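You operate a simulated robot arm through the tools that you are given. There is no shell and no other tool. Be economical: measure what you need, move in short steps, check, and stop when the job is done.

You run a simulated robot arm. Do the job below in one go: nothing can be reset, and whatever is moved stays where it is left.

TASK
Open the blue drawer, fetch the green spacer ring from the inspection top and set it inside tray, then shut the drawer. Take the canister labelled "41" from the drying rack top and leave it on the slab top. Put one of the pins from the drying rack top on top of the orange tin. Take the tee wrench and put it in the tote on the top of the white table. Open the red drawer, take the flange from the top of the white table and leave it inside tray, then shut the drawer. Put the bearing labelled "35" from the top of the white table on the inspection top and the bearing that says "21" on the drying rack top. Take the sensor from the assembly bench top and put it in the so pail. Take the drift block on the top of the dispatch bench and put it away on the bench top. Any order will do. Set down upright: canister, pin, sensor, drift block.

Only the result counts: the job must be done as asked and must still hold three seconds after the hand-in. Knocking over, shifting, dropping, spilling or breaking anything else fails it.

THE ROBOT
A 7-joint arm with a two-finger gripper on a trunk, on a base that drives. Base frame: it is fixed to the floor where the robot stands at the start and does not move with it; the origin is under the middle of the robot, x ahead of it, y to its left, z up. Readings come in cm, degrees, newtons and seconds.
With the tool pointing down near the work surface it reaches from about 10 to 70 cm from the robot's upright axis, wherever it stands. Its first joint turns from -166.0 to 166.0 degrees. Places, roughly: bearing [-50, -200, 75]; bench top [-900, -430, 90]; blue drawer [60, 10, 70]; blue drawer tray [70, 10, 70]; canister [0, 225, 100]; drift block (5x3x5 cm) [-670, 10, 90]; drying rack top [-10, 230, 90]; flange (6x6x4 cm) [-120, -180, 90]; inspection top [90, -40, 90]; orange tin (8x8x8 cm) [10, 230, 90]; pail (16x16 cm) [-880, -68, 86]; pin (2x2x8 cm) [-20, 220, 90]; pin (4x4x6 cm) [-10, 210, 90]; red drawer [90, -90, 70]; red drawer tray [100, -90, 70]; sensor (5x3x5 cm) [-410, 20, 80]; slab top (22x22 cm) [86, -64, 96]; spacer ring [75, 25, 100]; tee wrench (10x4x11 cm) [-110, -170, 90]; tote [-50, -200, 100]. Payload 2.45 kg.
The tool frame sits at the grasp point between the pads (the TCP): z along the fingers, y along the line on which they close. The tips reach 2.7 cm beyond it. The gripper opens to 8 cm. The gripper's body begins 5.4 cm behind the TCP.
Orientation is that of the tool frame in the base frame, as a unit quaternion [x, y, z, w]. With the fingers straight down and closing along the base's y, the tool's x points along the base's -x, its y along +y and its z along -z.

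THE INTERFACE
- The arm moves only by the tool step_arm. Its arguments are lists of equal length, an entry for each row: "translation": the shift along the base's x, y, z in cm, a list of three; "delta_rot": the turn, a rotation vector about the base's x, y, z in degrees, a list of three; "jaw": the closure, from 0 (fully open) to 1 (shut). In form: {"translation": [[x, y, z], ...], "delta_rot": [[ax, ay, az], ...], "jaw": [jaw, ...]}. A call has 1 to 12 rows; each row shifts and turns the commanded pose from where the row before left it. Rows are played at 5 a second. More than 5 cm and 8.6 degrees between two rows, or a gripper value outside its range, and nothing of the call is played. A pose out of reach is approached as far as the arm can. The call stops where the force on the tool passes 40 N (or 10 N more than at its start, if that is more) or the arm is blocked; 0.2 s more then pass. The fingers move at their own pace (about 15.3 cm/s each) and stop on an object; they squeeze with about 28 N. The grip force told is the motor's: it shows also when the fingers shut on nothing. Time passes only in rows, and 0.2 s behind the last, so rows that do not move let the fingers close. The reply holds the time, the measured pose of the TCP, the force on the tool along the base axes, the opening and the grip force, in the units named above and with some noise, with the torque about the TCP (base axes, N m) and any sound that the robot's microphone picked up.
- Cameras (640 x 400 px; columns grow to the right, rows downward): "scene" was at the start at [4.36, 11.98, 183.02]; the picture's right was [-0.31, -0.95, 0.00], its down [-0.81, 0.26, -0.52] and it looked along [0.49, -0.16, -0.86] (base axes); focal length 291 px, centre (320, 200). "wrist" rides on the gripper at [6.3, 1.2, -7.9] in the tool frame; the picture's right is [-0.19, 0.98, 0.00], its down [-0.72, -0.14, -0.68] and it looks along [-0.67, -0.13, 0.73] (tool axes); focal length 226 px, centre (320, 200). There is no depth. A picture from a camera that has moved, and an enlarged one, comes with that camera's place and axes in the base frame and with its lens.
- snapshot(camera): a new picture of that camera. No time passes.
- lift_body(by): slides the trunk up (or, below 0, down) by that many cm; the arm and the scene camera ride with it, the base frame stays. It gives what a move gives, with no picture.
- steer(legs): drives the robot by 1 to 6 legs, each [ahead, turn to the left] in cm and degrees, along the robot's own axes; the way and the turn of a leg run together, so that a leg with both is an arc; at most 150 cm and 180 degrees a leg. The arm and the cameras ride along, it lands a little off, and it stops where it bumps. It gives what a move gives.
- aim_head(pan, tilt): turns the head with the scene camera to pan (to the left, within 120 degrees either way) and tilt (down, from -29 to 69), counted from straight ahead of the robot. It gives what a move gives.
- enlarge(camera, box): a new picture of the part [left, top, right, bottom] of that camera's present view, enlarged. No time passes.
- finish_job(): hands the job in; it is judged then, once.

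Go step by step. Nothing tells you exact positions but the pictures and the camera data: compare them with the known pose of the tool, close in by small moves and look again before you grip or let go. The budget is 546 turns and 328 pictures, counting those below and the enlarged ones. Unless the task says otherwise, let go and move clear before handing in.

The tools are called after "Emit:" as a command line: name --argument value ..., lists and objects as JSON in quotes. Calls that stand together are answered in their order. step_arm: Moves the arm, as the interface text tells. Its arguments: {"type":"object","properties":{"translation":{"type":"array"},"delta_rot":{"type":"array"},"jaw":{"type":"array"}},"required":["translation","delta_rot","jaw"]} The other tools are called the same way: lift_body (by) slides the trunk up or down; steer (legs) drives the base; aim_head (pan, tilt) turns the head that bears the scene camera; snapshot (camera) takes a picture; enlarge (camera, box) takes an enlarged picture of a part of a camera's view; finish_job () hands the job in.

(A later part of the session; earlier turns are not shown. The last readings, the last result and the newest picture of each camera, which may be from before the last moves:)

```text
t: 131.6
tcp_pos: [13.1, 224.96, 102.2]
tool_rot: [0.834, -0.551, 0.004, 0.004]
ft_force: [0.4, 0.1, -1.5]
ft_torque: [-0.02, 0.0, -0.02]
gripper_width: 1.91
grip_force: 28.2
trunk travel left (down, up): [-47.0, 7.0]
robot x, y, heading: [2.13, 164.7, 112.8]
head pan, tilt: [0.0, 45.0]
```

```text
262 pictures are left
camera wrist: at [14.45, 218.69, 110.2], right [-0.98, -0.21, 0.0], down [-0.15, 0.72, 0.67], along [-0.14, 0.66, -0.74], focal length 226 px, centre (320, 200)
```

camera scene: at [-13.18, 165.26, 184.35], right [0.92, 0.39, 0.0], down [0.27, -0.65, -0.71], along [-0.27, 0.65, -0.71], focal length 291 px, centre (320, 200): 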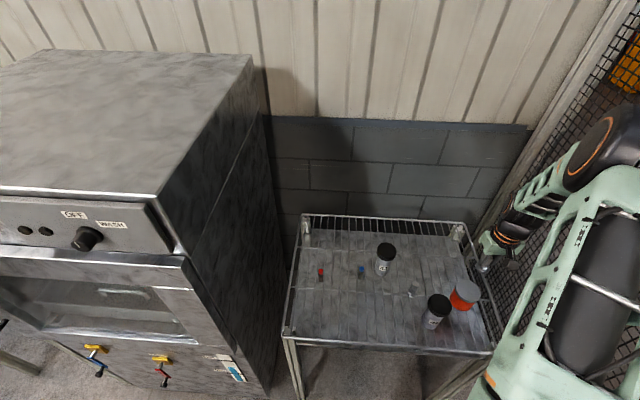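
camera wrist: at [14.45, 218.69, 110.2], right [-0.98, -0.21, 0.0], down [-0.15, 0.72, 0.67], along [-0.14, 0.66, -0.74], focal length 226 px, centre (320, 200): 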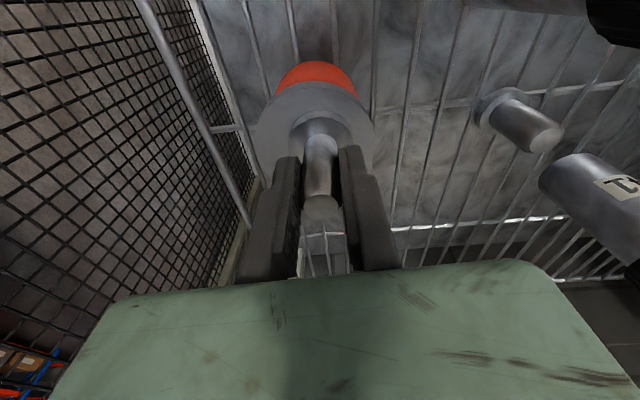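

Emit:
step_arm --translation '[[0, 0, -0.3], [0, 0, -0.3]]' --delta_rot '[[0, 0, 0], [0, 0, 0]]' --jaw '[1, 1]'

Emit:
enlarge --camera "scene" --box '[430, 250, 510, 320]'

```text
t: 132.2
tcp_pos: [13.07, 224.9, 101.81]
tool_rot: [0.835, -0.551, 0.003, 0.002]
ft_force: [-2.1, -1.7, 30.0]
ft_torque: [0.06, 0.11, -0.05]
gripper_width: 1.9
grip_force: 27.4
trunk travel left (down, up): [-47.0, 7.0]
robot x, y, heading: [2.11, 164.65, 112.9]
head pan, tilt: [0.0, 45.0]
```

```text
5.71 times, centred on (470, 285) of scene
camera zoom: at [-13.36, 164.91, 184.37], right [0.92, 0.39, 0.0], down [0.27, -0.65, -0.71], along [-0.27, 0.65, -0.71], focal length 1664 px, centre (-537, -286)
```

zoom: 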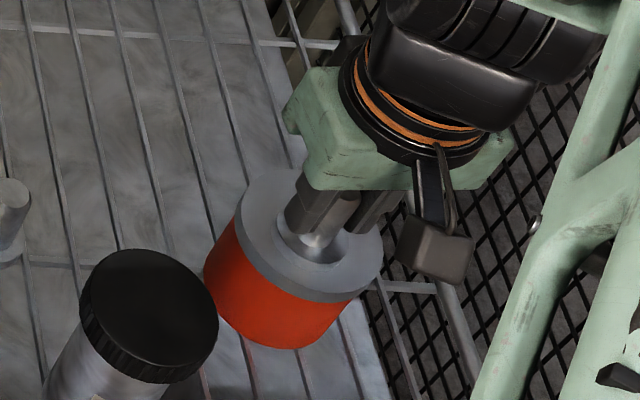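

Contact made, and the pin sits centred on the lid. Easing, opening and lifting straight up.

Emit:
step_arm --translation '[[0, 0, 0.3], [0, 0, 0], [0, 0, 0], [0, 0, 0], [0, 0, 3], [0, 0, 4], [0, 0, 4]]' --delta_rot '[[0, 0, 0], [0, 0, 0], [0, 0, 0], [0, 0, 0], [0, 0, 0], [0, 0, 0], [0, 0, 0]]' --jaw '[1, 0.7, 0.5, 0.5, 0.5, 0.5, 0.5]'

Emit:
snapshot --camera "wrist"

```text
t: 133.8
tcp_pos: [13.26, 224.63, 113.08]
tool_rot: [0.834, -0.552, 0.005, 0.005]
ft_force: [-1.3, -0.2, -0.1]
ft_torque: [0.04, 0.0, 0.01]
gripper_width: 3.99
grip_force: 0.1
trunk travel left (down, up): [-47.0, 7.0]
robot x, y, heading: [2.1, 164.77, 112.7]
head pan, tilt: [0.0, 45.0]
```

```text
260 pictures are left
camera wrist: at [14.47, 218.5, 121.08], right [-0.98, -0.21, 0.0], down [-0.15, 0.72, 0.67], along [-0.14, 0.66, -0.74], focal length 226 px, centre (320, 200)
```

wrist: 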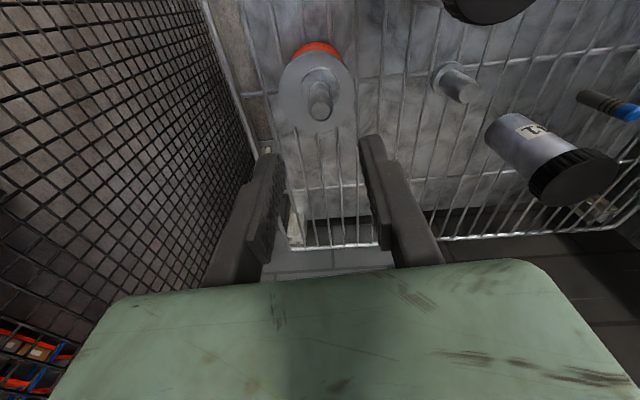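

Pin stands upright on the tin. Now moving over canister 41, near (-14, 226).

Emit:
step_arm --translation '[[-4.5, 0.2, 0.3], [-4.5, 0.2, 0.3], [-4.5, 0.2, 0.3], [-4.5, 0.2, 0.3], [-4.5, 0.2, 0], [-4.5, 0.2, 0]]' --delta_rot '[[0, 0, 0], [0, 0, 0], [0, 0, 0], [0, 0, 0], [0, 0, 0], [0, 0, 0]]' --jaw '[0.5, 0.5, 0.3, 0, 0, 0]'

Emit:
snapshot --camera "wrist"

Emit:
snapshot --camera "scene"

```text
t: 135.2
tcp_pos: [-13.89, 225.87, 113.94]
tool_rot: [0.835, -0.551, 0.005, 0.004]
ft_force: [-0.4, 0.9, -0.4]
ft_torque: [0.0, 0.0, 0.0]
gripper_width: 8.0
grip_force: 0.0
trunk travel left (down, up): [-47.0, 7.0]
robot x, y, heading: [2.58, 164.96, 112.8]
head pan, tilt: [0.0, 45.0]
```

```text
259 pictures are left
camera wrist: at [-12.58, 219.8, 121.91], right [-0.98, -0.21, 0.0], down [-0.15, 0.72, 0.67], along [-0.14, 0.66, -0.74], focal length 226 px, centre (320, 200)
```

wrist: 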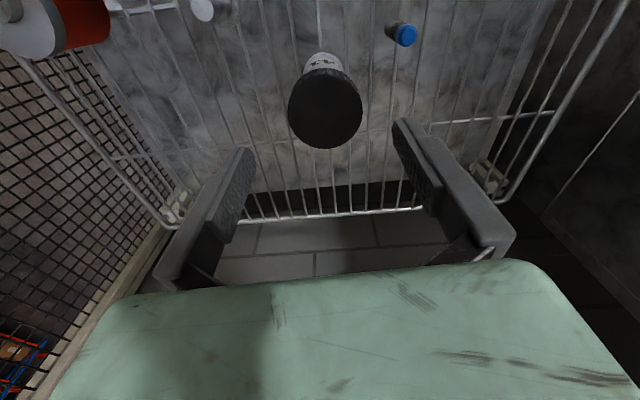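

```text
258 pictures are left
camera scene: at [-13.46, 165.2, 184.32], right [0.92, 0.39, 0.0], down [0.28, -0.65, -0.71], along [-0.27, 0.65, -0.71], focal length 291 px, centre (320, 200)
```

scene: 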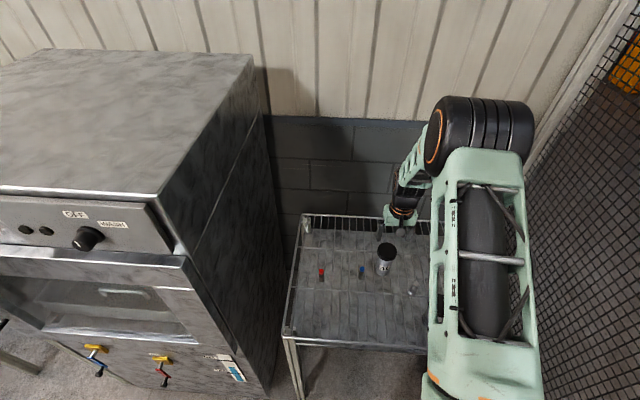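

Cap centre near (-14.4, 226.5), about 6.1 cm wide. Lowering over it.

Emit:
step_arm --translation '[[-0.5, 0.6, -3], [0, 0, -3], [0, 0, -3]]' --delta_rot '[[0, 0, 0], [0, 0, 0], [0, 0, 0]]' --jaw '[0, 0, 0]'

Emit:
snapshot --camera "wrist"

```text
t: 136.0
tcp_pos: [-14.39, 226.69, 105.11]
tool_rot: [0.835, -0.55, 0.004, 0.005]
ft_force: [-0.3, 0.3, 0.1]
ft_torque: [0.0, -0.05, 0.0]
gripper_width: 8.0
grip_force: 0.1
trunk travel left (down, up): [-47.0, 7.0]
robot x, y, heading: [1.67, 164.7, 112.7]
head pan, tilt: [0.0, 45.0]
```

```text
257 pictures are left
camera wrist: at [-13.09, 220.49, 113.0], right [-0.98, -0.21, 0.0], down [-0.15, 0.72, 0.67], along [-0.14, 0.66, -0.74], focal length 226 px, centre (320, 200)
```

wrist: 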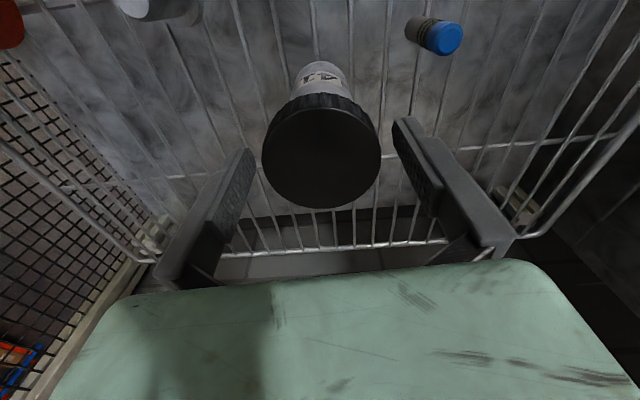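

Well centred. Lowering 4 cm and closing on the cap.

Emit:
step_arm --translation '[[0, 0, -2], [0, 0, -2.3], [0, 0, 0], [0, 0, 0], [0, 0, 0]]' --delta_rot '[[0, 0, 0], [0, 0, 0], [0, 0, 0], [0, 0, 0], [0, 0, 0]]' --jaw '[0, 0, 1, 1, 1]'

Emit:
snapshot --camera "wrist"

```text
t: 137.2
tcp_pos: [-14.33, 226.5, 100.86]
tool_rot: [0.835, -0.55, 0.003, 0.005]
ft_force: [0.0, -0.3, -2.6]
ft_torque: [-0.02, -0.04, -0.01]
gripper_width: 6.26
grip_force: 28.2
trunk travel left (down, up): [-47.0, 7.0]
robot x, y, heading: [1.91, 165.11, 112.9]
head pan, tilt: [0.0, 45.0]
```

```text
256 pictures are left
camera wrist: at [-12.99, 220.4, 108.85], right [-0.98, -0.21, 0.0], down [-0.15, 0.72, 0.67], along [-0.14, 0.66, -0.74], focal length 226 px, centre (320, 200)
```

wrist: 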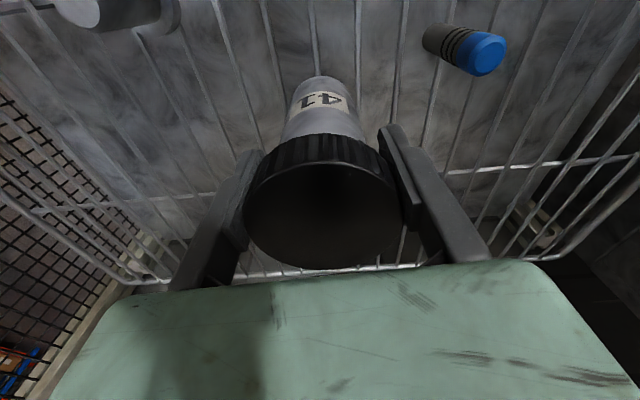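

Canister 41 gripped. Lifting it well above everything and drawing it back toward the robot.

Emit:
step_arm --translation '[[0, 0, 2], [0, 0, 3.5], [0, 0, 3.5], [0, 0, 4], [0, 0, 4], [0.5, -4.5, 0.5], [0.5, -4.5, 0], [0.5, -4.5, 0], [0.5, -4.5, 0], [0.5, -4.5, 0], [0.5, -4.5, 0]]' --delta_rot '[[0, 0, 0], [0, 0, 0], [0, 0, 0], [0, 0, 0], [0, 0, 0], [0, 0, 0], [0, 0, 0], [0, 0, 0], [0, 0, 0], [0, 0, 0], [0, 0, 0]]' --jaw '[1, 1, 1, 1, 1, 1, 1, 1, 1, 1, 1]'

Emit:
snapshot --camera "scene"

```text
t: 139.6
tcp_pos: [-11.67, 199.55, 118.4]
tool_rot: [0.835, -0.55, 0.004, 0.005]
ft_force: [-0.2, -0.7, -2.9]
ft_torque: [-0.01, -0.04, 0.03]
gripper_width: 6.24
grip_force: 28.1
trunk travel left (down, up): [-47.0, 7.0]
robot x, y, heading: [2.09, 164.55, 113.1]
head pan, tilt: [0.0, 45.0]
```

```text
255 pictures are left
camera scene: at [-13.31, 165.1, 184.34], right [0.92, 0.39, 0.0], down [0.27, -0.65, -0.71], along [-0.27, 0.65, -0.71], focal length 291 px, centre (320, 200)
```

scene: 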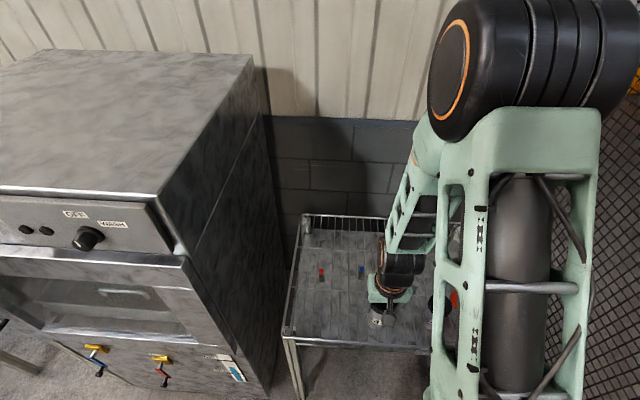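

Holding it securely. Driving back to the inspection table, going around in front of it toward the slab at its right end.

Emit:
steer --legs '[[-40, 0], [0, 133], [140, 0], [0, 63], [50, 0]]'

Emit:
aim_head --pan 0 --tilt 30

Emit:
snapshot --camera "scene"

```text
t: 159.7
tcp_pos: [23.23, -64.85, 118.34]
tool_rot: [0.401, 0.916, 0.005, -0.005]
ft_force: [0.5, 0.3, -3.7]
ft_torque: [-0.02, 0.02, -0.01]
gripper_width: 6.2
grip_force: 27.8
trunk travel left (down, up): [-47.0, 7.0]
robot x, y, heading: [-1.6, -36.49, -47.9]
head pan, tilt: [0.0, 45.0]
```

```text
t: 160.4
tcp_pos: [23.27, -64.8, 118.37]
tool_rot: [0.401, 0.916, 0.004, -0.005]
ft_force: [-0.1, -0.1, -3.6]
ft_torque: [0.04, 0.01, 0.0]
gripper_width: 6.25
grip_force: 28.4
trunk travel left (down, up): [-47.0, 7.0]
robot x, y, heading: [-1.34, -36.46, -47.8]
head pan, tilt: [0.0, 30.0]
```

```text
254 pictures are left
camera scene: at [13.68, -32.4, 186.59], right [-0.74, -0.67, 0.0], down [-0.34, 0.37, -0.87], along [0.58, -0.64, -0.5], focal length 291 px, centre (320, 200)
```

scene: 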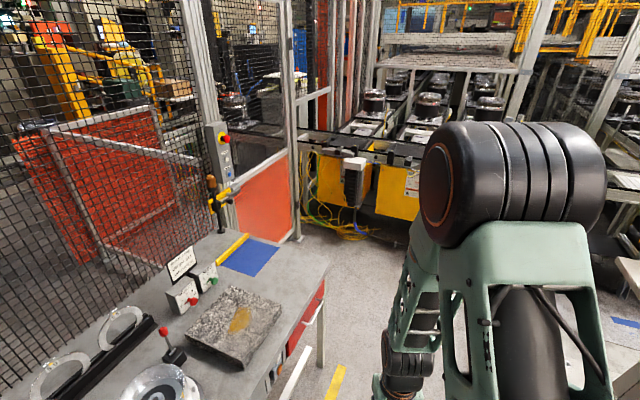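

Slab centre near (82, -63). Driving to a spot in front of it and facing the table.

Emit:
steer --legs '[[0, -9.6], [56, 0], [0, 81]]'

Emit:
aim_head --pan 0 --tilt 48

Emit:
snapshot --camera "scene"

Emit:
snapshot --camera "wrist"

```text
t: 167.8
tcp_pos: [63.77, -70.54, 118.35]
tool_rot: [-0.188, 0.982, 0.001, -0.007]
ft_force: [-0.1, -0.4, -3.5]
ft_torque: [-0.02, 0.01, -0.03]
gripper_width: 6.25
grip_force: 28.1
trunk travel left (down, up): [-47.0, 7.0]
robot x, y, heading: [28.42, -83.78, 21.4]
head pan, tilt: [0.0, 30.0]
```

```text
t: 168.6
tcp_pos: [63.65, -70.39, 118.36]
tool_rot: [-0.189, 0.982, 0.001, -0.006]
ft_force: [0.4, -0.2, -2.9]
ft_torque: [-0.03, 0.03, 0.01]
gripper_width: 6.23
grip_force: 27.6
trunk travel left (down, up): [-47.0, 7.0]
robot x, y, heading: [28.93, -83.49, 21.3]
head pan, tilt: [0.0, 48.0]
```

```text
253 pictures are left
camera scene: at [29.0, -68.03, 183.92], right [0.36, -0.93, 0.0], down [-0.69, -0.27, -0.67], along [0.62, 0.24, -0.74], focal length 291 px, centre (320, 200)
```

scene: 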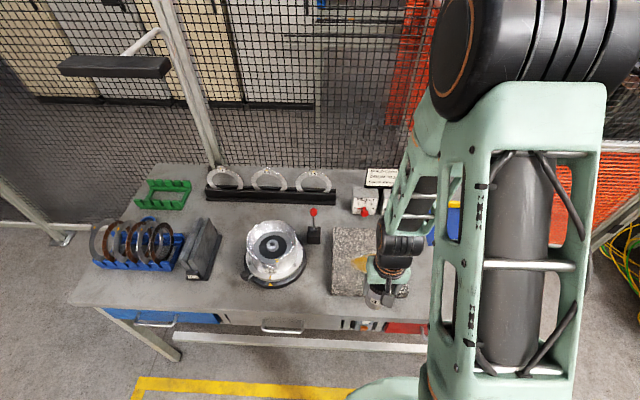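

```text
252 pictures are left
camera wrist: at [57.51, -71.64, 126.39], right [-0.19, 0.98, 0.0], down [0.73, 0.14, 0.67], along [0.66, 0.13, -0.74], focal length 226 px, centre (320, 200)
```

wrist: 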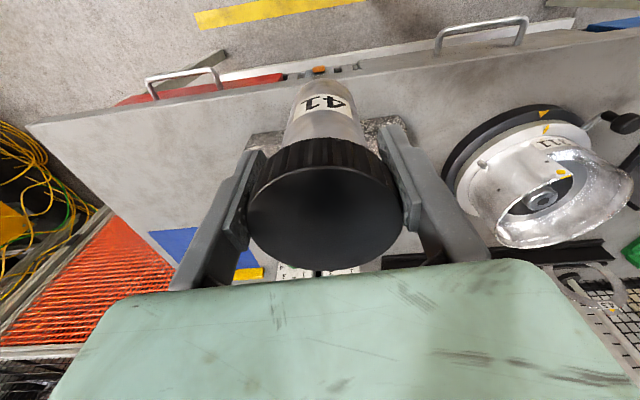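

Moving the canister over the slab's centre at (82, -62.5).

Emit:
step_arm --translation '[[4.5, 1.9, 0], [4.5, 1.9, 0], [4.5, 1.9, 0], [4.6, 2, 0]]' --delta_rot '[[0, 0, 0], [0, 0, 0], [0, 0, 0], [0, 0, 0]]' --jaw '[1, 1, 1, 1]'

Emit:
snapshot --camera "wrist"

Emit:
enlarge --camera "scene" --box '[290, 160, 470, 320]'

```text
refused: row 4 steps farther than a row can; nothing moved
```

```text
251 pictures are left
camera wrist: at [57.51, -71.64, 126.39], right [-0.19, 0.98, 0.0], down [0.73, 0.14, 0.67], along [0.66, 0.13, -0.74], focal length 226 px, centre (320, 200)
```

wrist: 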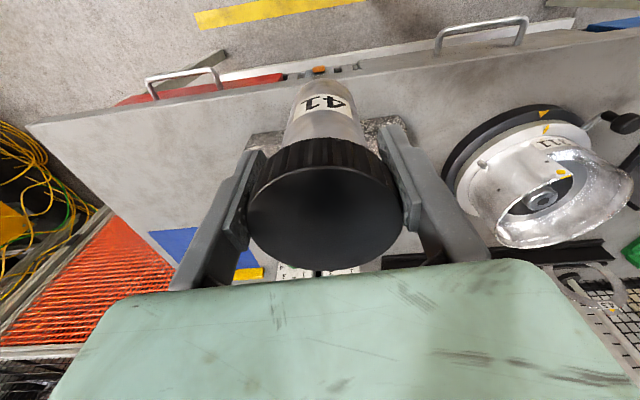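

```text
2.50 times, centred on (380, 240) of scene
camera zoom: at [29.0, -68.03, 183.92], right [0.36, -0.93, 0.0], down [-0.69, -0.27, -0.67], along [0.62, 0.24, -0.74], focal length 728 px, centre (170, 100)
```

zoom: 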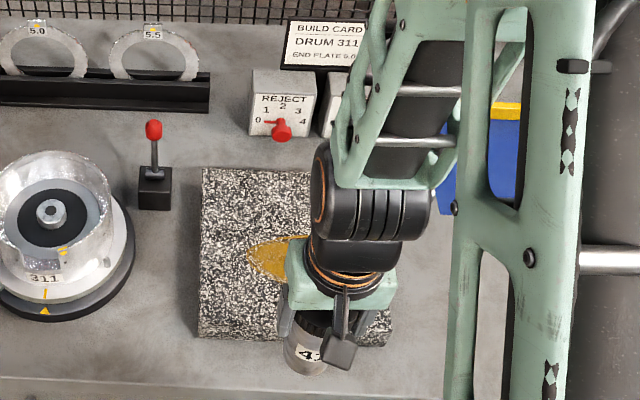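

One row was slightly too long. Sending it with smaller steps; slab centre is about (82, -63).

Emit:
step_arm --translation '[[3.7, 1.5, 0], [3.7, 1.5, 0], [3.7, 1.5, 0], [3.7, 1.5, 0], [3.5, 1.4, 0]]' --delta_rot '[[0, 0, 0], [0, 0, 0], [0, 0, 0], [0, 0, 0], [0, 0, 0]]' --jaw '[1, 1, 1, 1, 1]'

Emit:
snapshot --camera "wrist"

Emit:
enlarge --camera "scene" --box '[290, 160, 470, 320]'

```text
t: 169.8
tcp_pos: [82.35, -63.16, 118.24]
tool_rot: [-0.189, 0.982, 0.0, -0.008]
ft_force: [0.7, 0.8, -3.5]
ft_torque: [-0.02, 0.01, 0.01]
gripper_width: 6.21
grip_force: 28.4
trunk travel left (down, up): [-47.0, 7.0]
robot x, y, heading: [28.85, -83.1, 21.2]
head pan, tilt: [0.0, 48.0]
```

```text
249 pictures are left
camera wrist: at [76.08, -64.37, 126.33], right [-0.19, 0.98, 0.0], down [0.73, 0.14, 0.67], along [0.66, 0.12, -0.74], focal length 226 px, centre (320, 200)
```

wrist: 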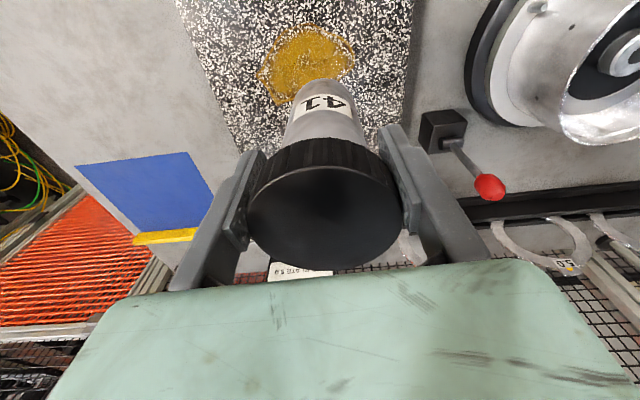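

```text
2.50 times, centred on (380, 240) of scene
camera zoom: at [29.16, -67.98, 183.91], right [0.36, -0.93, 0.0], down [-0.69, -0.27, -0.67], along [0.62, 0.24, -0.74], focal length 728 px, centre (170, 100)
```

zoom: 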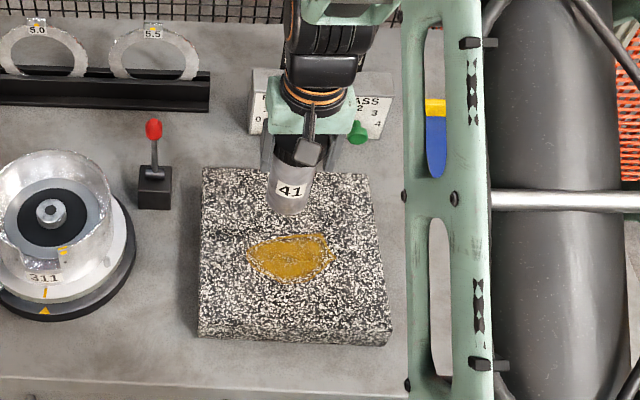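

There's a yellowish patch in the slab's middle; I'll set the canister behind it on clean stone. Shifting about 7 cm further back.

Emit:
step_arm --translation '[[3.3, 1.2, 0], [3.3, 1.1, 0], [0, 0, -4]]' --delta_rot '[[0, 0, 0], [0, 0, 0], [0, 0, 0]]' --jaw '[1, 1, 1]'

Emit:
enlarge --camera "scene" --box '[290, 130, 470, 290]'

Emit:
snapshot --camera "wrist"

```text
t: 170.6
tcp_pos: [88.71, -60.6, 114.28]
tool_rot: [-0.189, 0.982, 0.001, -0.007]
ft_force: [0.5, -0.3, -3.3]
ft_torque: [-0.08, 0.1, 0.01]
gripper_width: 6.21
grip_force: 27.8
trunk travel left (down, up): [-47.0, 7.0]
robot x, y, heading: [29.15, -83.35, 21.4]
head pan, tilt: [0.0, 48.0]
```

```text
2.50 times, centred on (380, 210) of scene
camera zoom: at [29.21, -67.95, 183.9], right [0.36, -0.93, 0.0], down [-0.69, -0.27, -0.67], along [0.62, 0.24, -0.74], focal length 728 px, centre (170, 175)
```

zoom: 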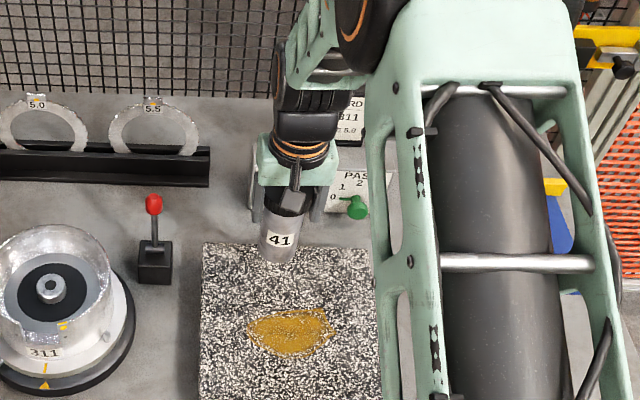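

```text
246 pictures are left
camera wrist: at [82.46, -61.75, 122.19], right [-0.19, 0.98, 0.0], down [0.73, 0.14, 0.67], along [0.66, 0.13, -0.74], focal length 226 px, centre (320, 200)
```

wrist: 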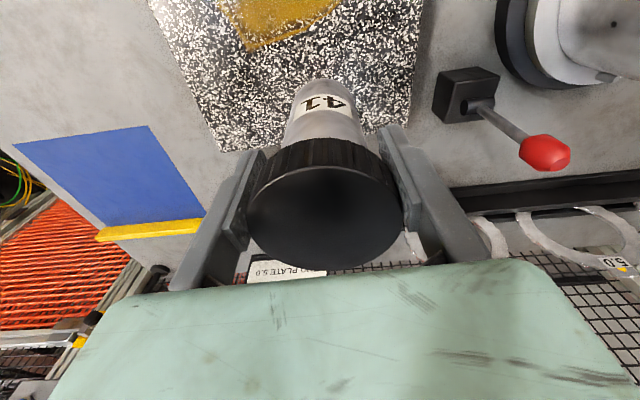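

Clear. Lowering toward the slab.

Emit:
step_arm --translation '[[0, 0, -2.5], [0, 0, -2.5], [0, 0, -0.5], [0, 0, -0.5]]' --delta_rot '[[0, 0, 0], [0, 0, 0], [0, 0, 0], [0, 0, 0]]' --jaw '[1, 1, 1, 1]'

Emit:
enlarge --camera "scene" --box '[330, 180, 430, 260]'

```text
t: 171.6
tcp_pos: [88.69, -60.72, 108.4]
tool_rot: [-0.189, 0.982, 0.001, -0.006]
ft_force: [0.0, -0.3, -2.4]
ft_torque: [-0.01, 0.04, -0.04]
gripper_width: 6.2
grip_force: 28.0
trunk travel left (down, up): [-47.0, 7.0]
robot x, y, heading: [28.48, -83.02, 21.4]
head pan, tilt: [0.0, 48.0]
```

```text
5.00 times, centred on (380, 220) of scene
camera zoom: at [29.01, -68.03, 183.92], right [0.36, -0.93, 0.0], down [-0.69, -0.27, -0.67], along [0.62, 0.24, -0.74], focal length 1456 px, centre (20, 100)
```

zoom: 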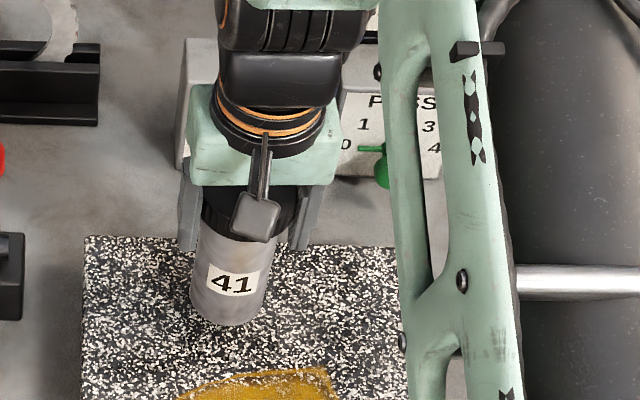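

Emit:
step_arm --translation '[[0, 0, -0.4], [0, 0, -0.4], [0, 0, -0.4]]' --delta_rot '[[0, 0, 0], [0, 0, 0], [0, 0, 0]]' --jaw '[1, 1, 1]'

```text
t: 172.4
tcp_pos: [88.72, -60.61, 107.1]
tool_rot: [-0.189, 0.982, 0.0, -0.007]
ft_force: [0.2, -0.6, -3.1]
ft_torque: [-0.02, 0.03, 0.0]
gripper_width: 6.22
grip_force: 28.1
trunk travel left (down, up): [-47.0, 7.0]
robot x, y, heading: [28.43, -83.35, 21.1]
head pan, tilt: [0.0, 48.0]
```

Emit:
step_arm --translation '[[0, 0, -0.35], [0, 0, -0.35]]' --delta_rot '[[0, 0, 0], [0, 0, 0]]' --jaw '[1, 1]'

```text
t: 173.0
tcp_pos: [88.72, -60.71, 106.43]
tool_rot: [-0.189, 0.982, 0.001, -0.006]
ft_force: [1.1, -0.2, -3.7]
ft_torque: [-0.03, 0.02, 0.0]
gripper_width: 6.22
grip_force: 28.6
trunk travel left (down, up): [-47.0, 7.0]
robot x, y, heading: [28.78, -83.27, 20.9]
head pan, tilt: [0.0, 48.0]
```

Emit:
step_arm --translation '[[0, 0, -0.35], [0, 0, -0.35]]' --delta_rot '[[0, 0, 0], [0, 0, 0]]' --jaw '[1, 1]'

Emit:
enlarge --camera "scene" --box '[330, 180, 430, 260]'

```text
t: 173.6
tcp_pos: [88.53, -60.77, 105.94]
tool_rot: [-0.189, 0.982, 0.0, -0.006]
ft_force: [-1.5, -0.2, 4.2]
ft_torque: [-0.09, 0.02, -0.01]
gripper_width: 6.22
grip_force: 28.5
trunk travel left (down, up): [-47.0, 7.0]
robot x, y, heading: [28.11, -83.47, 21.1]
head pan, tilt: [0.0, 48.0]
```

```text
5.00 times, centred on (380, 220) of scene
camera zoom: at [28.93, -68.05, 183.93], right [0.36, -0.93, 0.0], down [-0.69, -0.27, -0.67], along [0.62, 0.24, -0.74], focal length 1456 px, centre (20, 100)
```

zoom: 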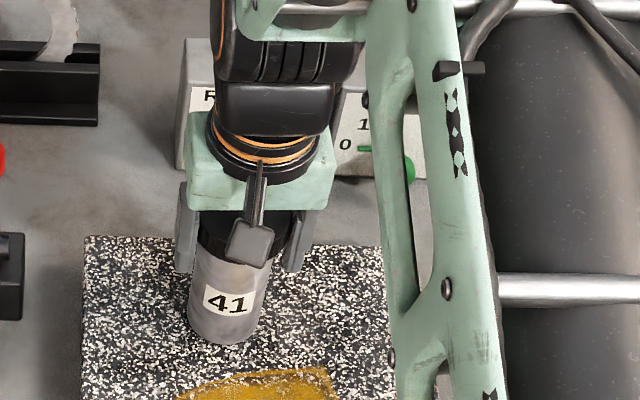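

Contact. Opening and rising straight up.

Emit:
step_arm --translation '[[0, 0, -0.05], [0, 0, 0], [0, 0, 0], [0, 0, 2], [0, 0, 4], [0, 0, 4], [-2, -0.8, 2], [-4, -1.6, 0], [-4, -1.6, 0], [-4, -1.6, 0]]' --delta_rot '[[0, 0, 0], [0, 0, 0], [0, 0, 0], [0, 0, 0], [0, 0, 0], [0, 0, 0], [0, 0, 0], [0, 0, 0], [0, 0, 0], [0, 0, 0]]' --jaw '[0.9, 0, 0, 0, 0, 0, 0, 0, 0, 0]'

Emit:
snapshot --camera "wrist"

Emit:
snapshot --camera "scene"

```text
t: 175.8
tcp_pos: [74.64, -66.33, 117.78]
tool_rot: [-0.19, 0.982, 0.0, -0.007]
ft_force: [0.0, -0.5, -0.1]
ft_torque: [0.02, -0.01, 0.01]
gripper_width: 8.01
grip_force: 0.1
trunk travel left (down, up): [-47.0, 7.0]
robot x, y, heading: [28.57, -83.35, 21.0]
head pan, tilt: [0.0, 48.0]
```

```text
243 pictures are left
camera wrist: at [68.38, -67.52, 125.73], right [-0.18, 0.98, 0.0], down [0.73, 0.14, 0.67], along [0.66, 0.13, -0.74], focal length 226 px, centre (320, 200)
```

wrist: 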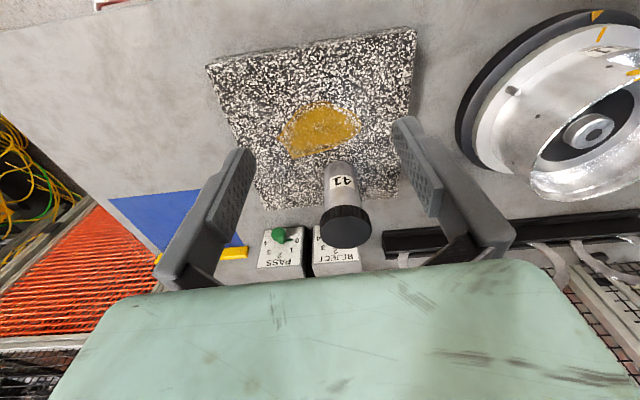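

```text
242 pictures are left
camera scene: at [28.87, -68.1, 183.93], right [0.36, -0.93, 0.0], down [-0.69, -0.27, -0.67], along [0.62, 0.24, -0.74], focal length 291 px, centre (320, 200)
```

scene: 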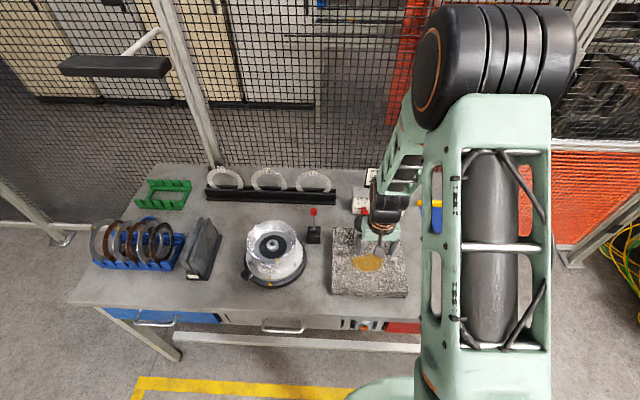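

Canister 41 stands on the slab. Next the red drawer: its handle is near (74, -95), and the table's angle is nearer 19°. Repositioning in front of it.

Emit:
steer --legs '[[0, 36.6], [-42, 0], [0, -38.7]]'

Emit:
step_arm --translation '[[-0.5, 1.5, -1], [-0.5, 1.5, -1], [-0.5, 1.5, -1], [-0.5, 1.5, -1], [-0.5, 1.5, -1], [-0.5, 1.5, -1], [-0.5, 1.5, -1], [-0.5, 1.5, -1], [-0.5, 1.5, -1], [-0.5, 1.5, -1], [-0.5, 1.5, -1]]' --delta_rot '[[2.67, -7.73, 0], [2.67, -7.73, 0], [2.67, -7.73, 0], [2.67, -7.73, 0], [2.67, -7.73, 0], [2.67, -7.73, 0], [2.67, -7.73, 0], [2.67, -7.73, 0], [2.67, -7.73, 0], [2.67, -7.73, 0], [2.67, -7.73, 0]]' --jaw '[0, 0, 0, 0, 0, 0, 0, 0, 0, 0, 0]'

Emit:
snapshot --camera "scene"

```text
t: 182.0
tcp_pos: [53.44, -103.49, 117.63]
tool_rot: [-0.163, 0.987, 0.002, -0.006]
ft_force: [1.3, 0.3, -1.0]
ft_torque: [0.0, -0.02, 0.01]
gripper_width: 8.01
grip_force: 0.0
trunk travel left (down, up): [-47.0, 7.0]
robot x, y, heading: [6.43, -117.78, 18.3]
head pan, tilt: [0.0, 48.0]
```

```text
t: 184.4
tcp_pos: [47.85, -86.84, 106.53]
tool_rot: [-0.118, 0.701, 0.119, 0.694]
ft_force: [0.8, 0.0, 0.5]
ft_torque: [0.01, 0.03, -0.02]
gripper_width: 7.95
grip_force: 0.0
trunk travel left (down, up): [-47.0, 7.0]
robot x, y, heading: [6.67, -118.22, 18.1]
head pan, tilt: [0.0, 48.0]
```

```text
241 pictures are left
camera scene: at [7.63, -102.74, 183.91], right [0.31, -0.95, 0.0], down [-0.71, -0.23, -0.67], along [0.64, 0.21, -0.74], focal length 291 px, centre (320, 200)
```

scene: 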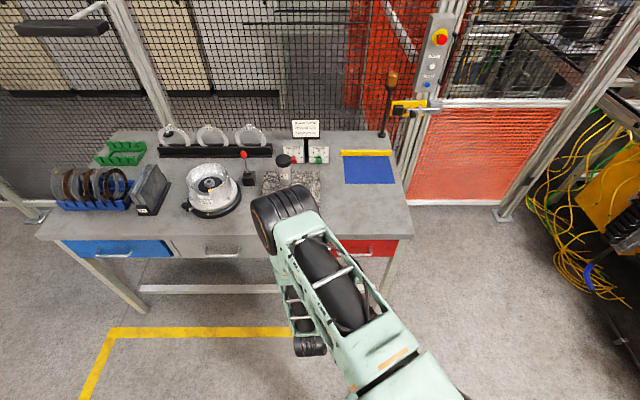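

Emit:
enlarge --camera "scene" --box '[310, 200, 450, 290]'

Emit:
snapshot --camera "wrist"

```text
4.44 times, centred on (380, 245) of scene
camera zoom: at [7.63, -102.74, 183.91], right [0.31, -0.95, 0.0], down [-0.71, -0.23, -0.67], along [0.64, 0.21, -0.74], focal length 1294 px, centre (53, 0)
```

zoom: 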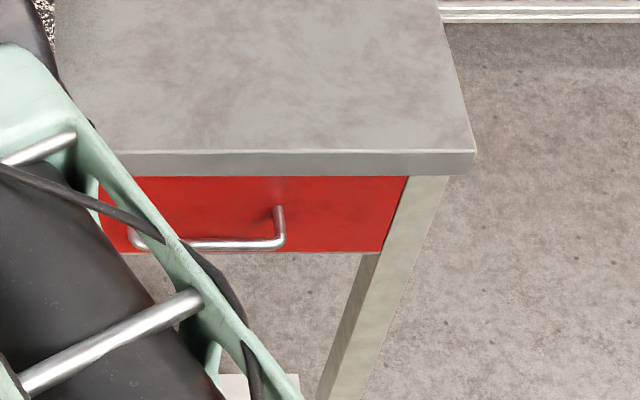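

```text
239 pictures are left
camera wrist: at [39.84, -88.24, 100.22], right [-0.32, 0.93, 0.2], down [-0.59, -0.36, 0.72], along [0.74, 0.12, 0.66], focal length 226 px, centre (320, 200)
```

wrist: 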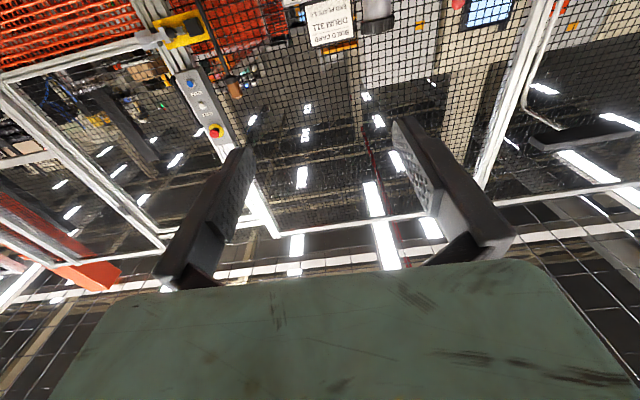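

Handle centre (74.6, -96, 77.3). Rolling the gripper 90° so it closes vertically, and shifting it in line with the handle.

Emit:
step_arm --translation '[[0.4, -1.1, -1], [0.4, -1.1, -1], [0.4, -1.1, -1], [0.4, -1.1, -1], [0.4, -1.1, -1], [0.4, -1.1, -1], [0.4, -1.1, -1], [0.4, -1.1, -1], [0.4, -1.1, -1], [0.4, -1.1, -1], [0.4, -1.1, -1]]' --delta_rot '[[7.78, 2.6, 0], [7.78, 2.6, 0], [7.78, 2.6, 0], [7.78, 2.6, 0], [7.78, 2.6, 0], [7.78, 2.6, 0], [7.78, 2.6, 0], [7.78, 2.6, 0], [7.78, 2.6, 0], [7.78, 2.6, 0], [7.78, 2.6, 0]]' --jaw '[0, 0, 0, 0, 0, 0, 0, 0, 0, 0, 0]'

Emit:
lift_body --by -21

Emit:
snapshot --camera "wrist"

```text
t: 186.8
tcp_pos: [52.36, -99.04, 95.66]
tool_rot: [0.41, 0.57, 0.583, 0.409]
ft_force: [-0.3, -0.1, 1.1]
ft_torque: [0.0, 0.0, 0.0]
gripper_width: 8.0
grip_force: 0.1
trunk travel left (down, up): [-47.0, 7.0]
robot x, y, heading: [7.01, -118.01, 18.3]
head pan, tilt: [0.0, 48.0]
```

```text
t: 189.0
tcp_pos: [52.2, -99.02, 74.74]
tool_rot: [0.409, 0.571, 0.581, 0.411]
ft_force: [-0.8, 0.2, 0.0]
ft_torque: [0.03, 0.01, 0.01]
gripper_width: 7.99
grip_force: 0.1
trunk travel left (down, up): [-26.0, 28.0]
robot x, y, heading: [6.82, -118.02, 18.7]
head pan, tilt: [0.0, 48.0]
```

```text
238 pictures are left
camera wrist: at [42.65, -95.61, 75.88], right [0.05, -0.19, 0.98], down [-0.41, -0.9, -0.16], along [0.91, -0.39, -0.13], focal length 226 px, centre (320, 200)
```

wrist: 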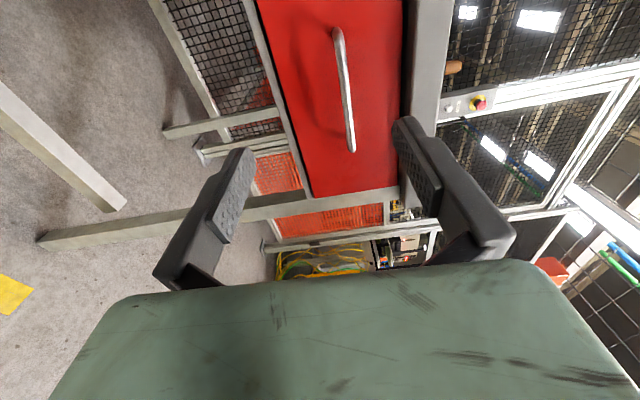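

Lined up with the handle. Advancing to 8 cm in front of it.

Emit:
step_arm --translation '[[3.7, 0.1, 1.3], [3.7, 0.1, 1.2], [3.7, 0.1, 0], [3.7, 0.2, 0]]' --delta_rot '[[0, 0, 0], [0, 0, 0], [0, 0, 0], [0, 0, 0]]' --jaw '[0, 0, 0, 0]'

Emit:
snapshot --camera "wrist"

```text
t: 190.0
tcp_pos: [66.96, -98.47, 77.27]
tool_rot: [0.409, 0.571, 0.582, 0.41]
ft_force: [-0.4, 0.0, -0.2]
ft_torque: [0.0, -0.01, 0.02]
gripper_width: 7.99
grip_force: 0.1
trunk travel left (down, up): [-26.0, 28.0]
robot x, y, heading: [6.72, -117.98, 18.4]
head pan, tilt: [0.0, 48.0]
```

```text
237 pictures are left
camera wrist: at [57.38, -95.08, 78.44], right [0.05, -0.19, 0.98], down [-0.41, -0.9, -0.16], along [0.91, -0.39, -0.13], focal length 226 px, centre (320, 200)
```

wrist: 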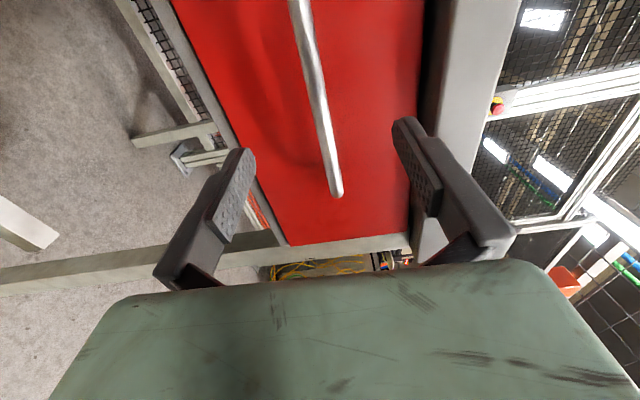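

Same picture as with the blue drawer. Advancing onto the bar and closing.

Emit:
step_arm --translation '[[2.4, 0.8, 0], [2.4, 0.8, 0], [1.8, 0.6, 0], [0, 0, 0], [0, 0, 0], [0, 0, 0]]' --delta_rot '[[0, 0, 0], [0, 0, 0], [0, 0, 0], [0, 0, 0], [0, 0, 0], [0, 0, 0]]' --jaw '[0, 0, 0, 1, 1, 1]'

Emit:
snapshot --camera "wrist"

```text
t: 191.4
tcp_pos: [73.73, -96.18, 77.47]
tool_rot: [0.407, 0.569, 0.584, 0.411]
ft_force: [1.1, 1.4, 21.9]
ft_torque: [-0.21, -0.15, 0.55]
gripper_width: 1.14
grip_force: 39.5
trunk travel left (down, up): [-26.0, 28.0]
robot x, y, heading: [6.34, -117.94, 18.1]
head pan, tilt: [0.0, 48.0]
```

```text
236 pictures are left
camera wrist: at [64.1, -92.75, 78.61], right [0.05, -0.2, 0.98], down [-0.4, -0.9, -0.16], along [0.91, -0.39, -0.12], focal length 226 px, centre (320, 200)
```

wrist: 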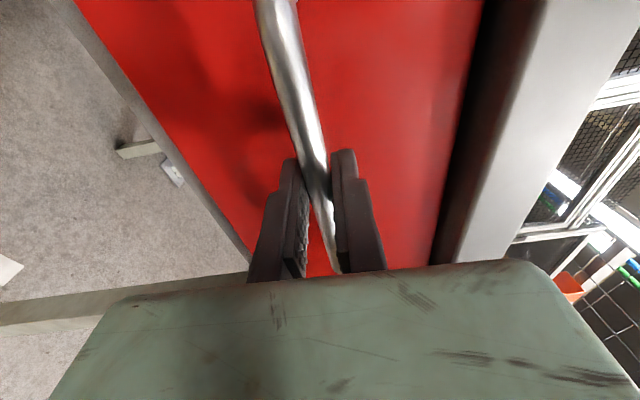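

Gripped. Pulling slowly along 18.5°.

Emit:
step_arm --translation '[[-0.95, -0.32, 0], [-0.95, -0.32, 0], [-0.95, -0.32, 0], [-0.95, -0.32, 0], [-0.95, -0.32, 0], [-0.95, -0.32, 0], [-0.95, -0.32, 0], [-0.95, -0.32, 0], [-0.95, -0.32, 0], [-0.95, -0.32, 0], [-0.95, -0.32, 0], [-0.95, -0.32, 0]]' --delta_rot '[[0, 0, 0], [0, 0, 0], [0, 0, 0], [0, 0, 0], [0, 0, 0], [0, 0, 0], [0, 0, 0], [0, 0, 0], [0, 0, 0], [0, 0, 0], [0, 0, 0], [0, 0, 0]]' --jaw '[1, 1, 1, 1, 1, 1, 1, 1, 1, 1, 1, 1]'

```text
t: 192.5
tcp_pos: [69.93, -97.33, 77.43]
tool_rot: [0.407, 0.569, 0.584, 0.411]
ft_force: [1.7, 3.5, 10.5]
ft_torque: [-0.12, 0.06, -0.23]
gripper_width: 1.16
grip_force: 38.6
trunk travel left (down, up): [-26.0, 28.0]
robot x, y, heading: [6.33, -117.61, 18.1]
head pan, tilt: [0.0, 48.0]
stopped in row 5: the force on the tool passed its limit at 40 N (the readings are from after the stop); the commanded pose is now the measured one
```

Emit:
step_arm --translation '[[-0.85, -0.29, 0], [-0.85, -0.29, 0], [-0.85, -0.29, 0], [-0.85, -0.29, 0], [-0.85, -0.29, 0], [-0.85, -0.29, 0], [-0.85, -0.29, 0], [-0.85, -0.29, 0], [-0.85, -0.29, 0], [-0.85, -0.29, 0], [-0.85, -0.29, 0], [-0.85, -0.29, 0]]' --delta_rot '[[0, 0, 0], [0, 0, 0], [0, 0, 0], [0, 0, 0], [0, 0, 0], [0, 0, 0], [0, 0, 0], [0, 0, 0], [0, 0, 0], [0, 0, 0], [0, 0, 0], [0, 0, 0]]' --jaw '[1, 1, 1, 1, 1, 1, 1, 1, 1, 1, 1, 1]'

```text
t: 194.9
tcp_pos: [60.99, -100.55, 77.44]
tool_rot: [0.408, 0.568, 0.585, 0.411]
ft_force: [1.5, 2.3, 11.0]
ft_torque: [-0.21, 0.05, -0.17]
gripper_width: 1.18
grip_force: 38.2
trunk travel left (down, up): [-26.0, 28.0]
robot x, y, heading: [7.15, -118.15, 18.3]
head pan, tilt: [0.0, 48.0]
stopped in row 11: the force on the tool passed its limit at 41 N (the readings are from after the stop); the commanded pose is now the measured one
```

Emit:
step_arm --translation '[[-0.85, -0.29, 0], [-0.85, -0.29, 0], [-0.85, -0.29, 0], [-0.85, -0.29, 0], [-0.85, -0.29, 0], [-0.85, -0.29, 0], [-0.85, -0.29, 0], [-0.85, -0.29, 0]]' --delta_rot '[[0, 0, 0], [0, 0, 0], [0, 0, 0], [0, 0, 0], [0, 0, 0], [0, 0, 0], [0, 0, 0], [0, 0, 0]]' --jaw '[1, 1, 1, 1, 1, 1, 1, 1]'

Emit:
enlarge --camera "scene" --box '[270, 180, 430, 300]'

```text
t: 196.7
tcp_pos: [53.94, -102.81, 77.54]
tool_rot: [0.407, 0.568, 0.585, 0.411]
ft_force: [-3.2, 7.5, 25.7]
ft_torque: [-0.23, -0.1, -0.54]
gripper_width: 1.14
grip_force: 38.6
trunk travel left (down, up): [-26.0, 28.0]
robot x, y, heading: [6.48, -118.07, 18.5]
head pan, tilt: [0.0, 48.0]
```

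```text
3.33 times, centred on (350, 240) of scene
camera zoom: at [7.44, -102.82, 162.93], right [0.31, -0.95, 0.0], down [-0.7, -0.23, -0.67], along [0.64, 0.21, -0.74], focal length 971 px, centre (220, 67)
```

zoom: 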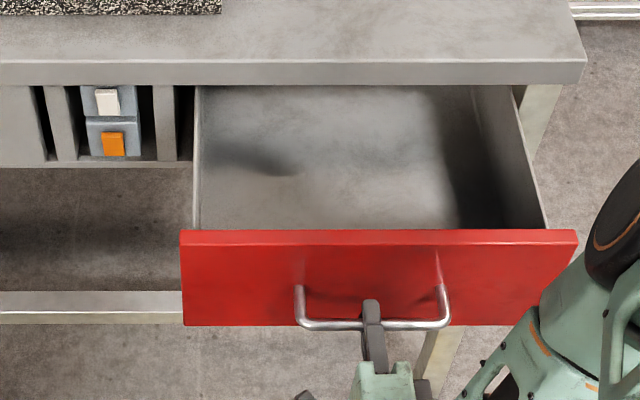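

The red drawer is open about 21 cm and looks empty. Releasing, backing off and returning the tool to vertical.

Emit:
step_arm --translation '[[0, 0, 0], [0, 0, 0], [-2, -0.7, 0], [-2, -0.7, 0], [-2, -0.7, 0], [-1, -0.3, 3], [0, 0, 4], [0, 0, 4], [0, 0, 4]]' --delta_rot '[[0, 0, 0], [0, 0, 0], [0, 0, 0], [0, 0, 0], [0, 0, 0], [0, 0, 0], [0, 0, 0], [0, 0, 0], [0, 0, 0]]' --jaw '[0, 0, 0, 0, 0, 0, 0, 0, 0]'

Emit:
lift_body --by 21

Emit:
step_arm --translation '[[0, 0, 0], [0, 0, 0], [0, 0, 0], [0, 0, 0], [0, 0, 0], [0, 0, 0], [0, 0, 0], [0, 0, 0], [0, 0, 0], [0, 0, 0], [0, 0, 0]]' --delta_rot '[[-7.78, -2.6, 0], [-7.78, -2.6, 0], [-7.78, -2.6, 0], [-7.78, -2.6, 0], [-7.78, -2.6, 0], [-7.78, -2.6, 0], [-7.78, -2.6, 0], [-7.78, -2.6, 0], [-7.78, -2.6, 0], [-7.78, -2.6, 0], [-7.78, -2.6, 0]]' --jaw '[0, 0, 0, 0, 0, 0, 0, 0, 0, 0, 0]'

Emit:
step_arm --translation '[[0, 0, 0], [0, 0, 0], [0, 0, 0], [0, 0, 0], [0, 0, 0], [0, 0, 0], [0, 0, 0], [0, 0, 0], [0, 0, 0], [0, 0, 0], [0, 0, 0]]' --delta_rot '[[-2.67, 7.73, 0], [-2.67, 7.73, 0], [-2.67, 7.73, 0], [-2.67, 7.73, 0], [-2.67, 7.73, 0], [-2.67, 7.73, 0], [-2.67, 7.73, 0], [-2.67, 7.73, 0], [-2.67, 7.73, 0], [-2.67, 7.73, 0], [-2.67, 7.73, 0]]' --jaw '[0, 0, 0, 0, 0, 0, 0, 0, 0, 0, 0]'

Emit:
snapshot --camera "scene"

```text
t: 198.7
tcp_pos: [47.08, -105.19, 92.55]
tool_rot: [0.409, 0.569, 0.584, 0.41]
ft_force: [-0.9, -0.5, 0.4]
ft_torque: [0.0, -0.03, 0.01]
gripper_width: 8.0
grip_force: 0.1
trunk travel left (down, up): [-26.0, 28.0]
robot x, y, heading: [6.25, -117.91, 18.2]
head pan, tilt: [0.0, 48.0]
```

```text
t: 200.9
tcp_pos: [47.16, -105.25, 113.5]
tool_rot: [0.408, 0.57, 0.583, 0.41]
ft_force: [-0.8, -0.6, 0.1]
ft_torque: [-0.04, 0.02, -0.01]
gripper_width: 7.99
grip_force: 0.0
trunk travel left (down, up): [-47.0, 7.0]
robot x, y, heading: [6.89, -118.02, 18.4]
head pan, tilt: [0.0, 48.0]
```

```text
t: 203.3
tcp_pos: [47.24, -105.12, 113.45]
tool_rot: [-0.119, 0.702, 0.119, 0.692]
ft_force: [-0.3, -1.2, 0.6]
ft_torque: [-0.03, -0.01, -0.02]
gripper_width: 7.99
grip_force: 0.1
trunk travel left (down, up): [-47.0, 7.0]
robot x, y, heading: [6.72, -118.08, 18.4]
head pan, tilt: [0.0, 48.0]
```

```text
t: 205.7
tcp_pos: [47.46, -105.13, 113.2]
tool_rot: [-0.162, 0.987, 0.003, -0.008]
ft_force: [0.2, -0.3, -0.5]
ft_torque: [0.01, 0.0, -0.02]
gripper_width: 7.98
grip_force: 0.2
out of reach, approached as far as the arm can: row 5
trunk travel left (down, up): [-47.0, 7.0]
robot x, y, heading: [6.65, -117.78, 18.4]
head pan, tilt: [0.0, 48.0]
```

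```text
234 pictures are left
camera scene: at [7.7, -102.78, 183.91], right [0.31, -0.95, 0.0], down [-0.71, -0.23, -0.67], along [0.63, 0.21, -0.74], focal length 291 px, centre (320, 200)
```

scene: 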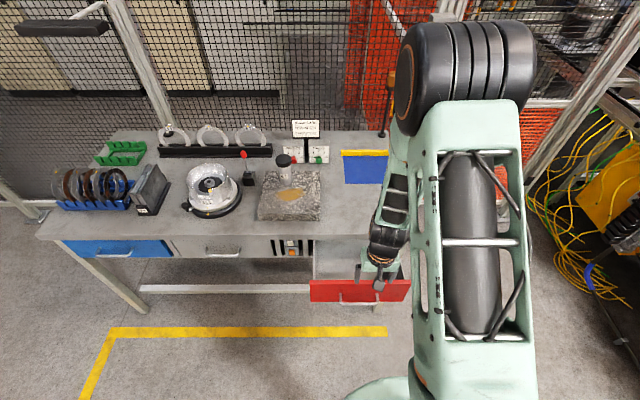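

Now turning around to look at the white table behind-right.

Emit:
steer --legs '[[-20, 0], [0, -165]]'

Emit:
aim_head --pan 10 --tilt 30

Emit:
snapshot --camera "scene"

```text
t: 214.2
tcp_pos: [-47.61, -148.6, 113.2]
tool_rot: [0.952, 0.306, 0.008, 0.002]
ft_force: [-0.3, -0.2, 0.8]
ft_torque: [-0.01, -0.02, 0.0]
gripper_width: 7.99
grip_force: 0.1
trunk travel left (down, up): [-47.0, 7.0]
robot x, y, heading: [-12.0, -124.65, -145.0]
head pan, tilt: [0.0, 48.0]
```

```text
t: 215.0
tcp_pos: [-47.63, -148.63, 113.23]
tool_rot: [0.952, 0.305, 0.008, 0.002]
ft_force: [0.5, -0.5, 0.2]
ft_torque: [-0.02, 0.01, 0.02]
gripper_width: 7.98
grip_force: 0.0
trunk travel left (down, up): [-47.0, 7.0]
robot x, y, heading: [-12.47, -124.61, -145.1]
head pan, tilt: [10.0, 30.0]
```

```text
233 pictures are left
camera scene: at [-9.11, -141.08, 186.59], right [-0.71, 0.71, 0.0], down [0.35, 0.35, -0.87], along [-0.61, -0.61, -0.5], focal length 291 px, centre (320, 200)
```

scene: 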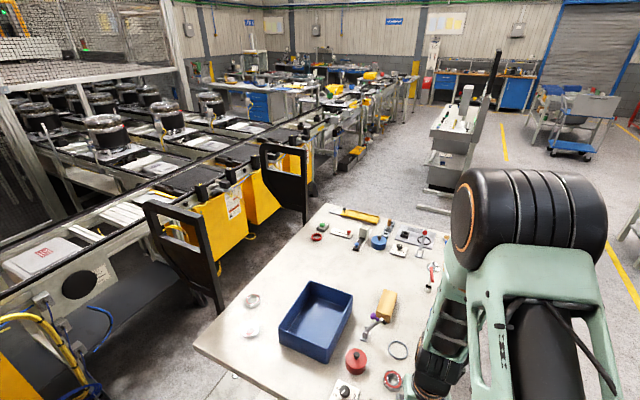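

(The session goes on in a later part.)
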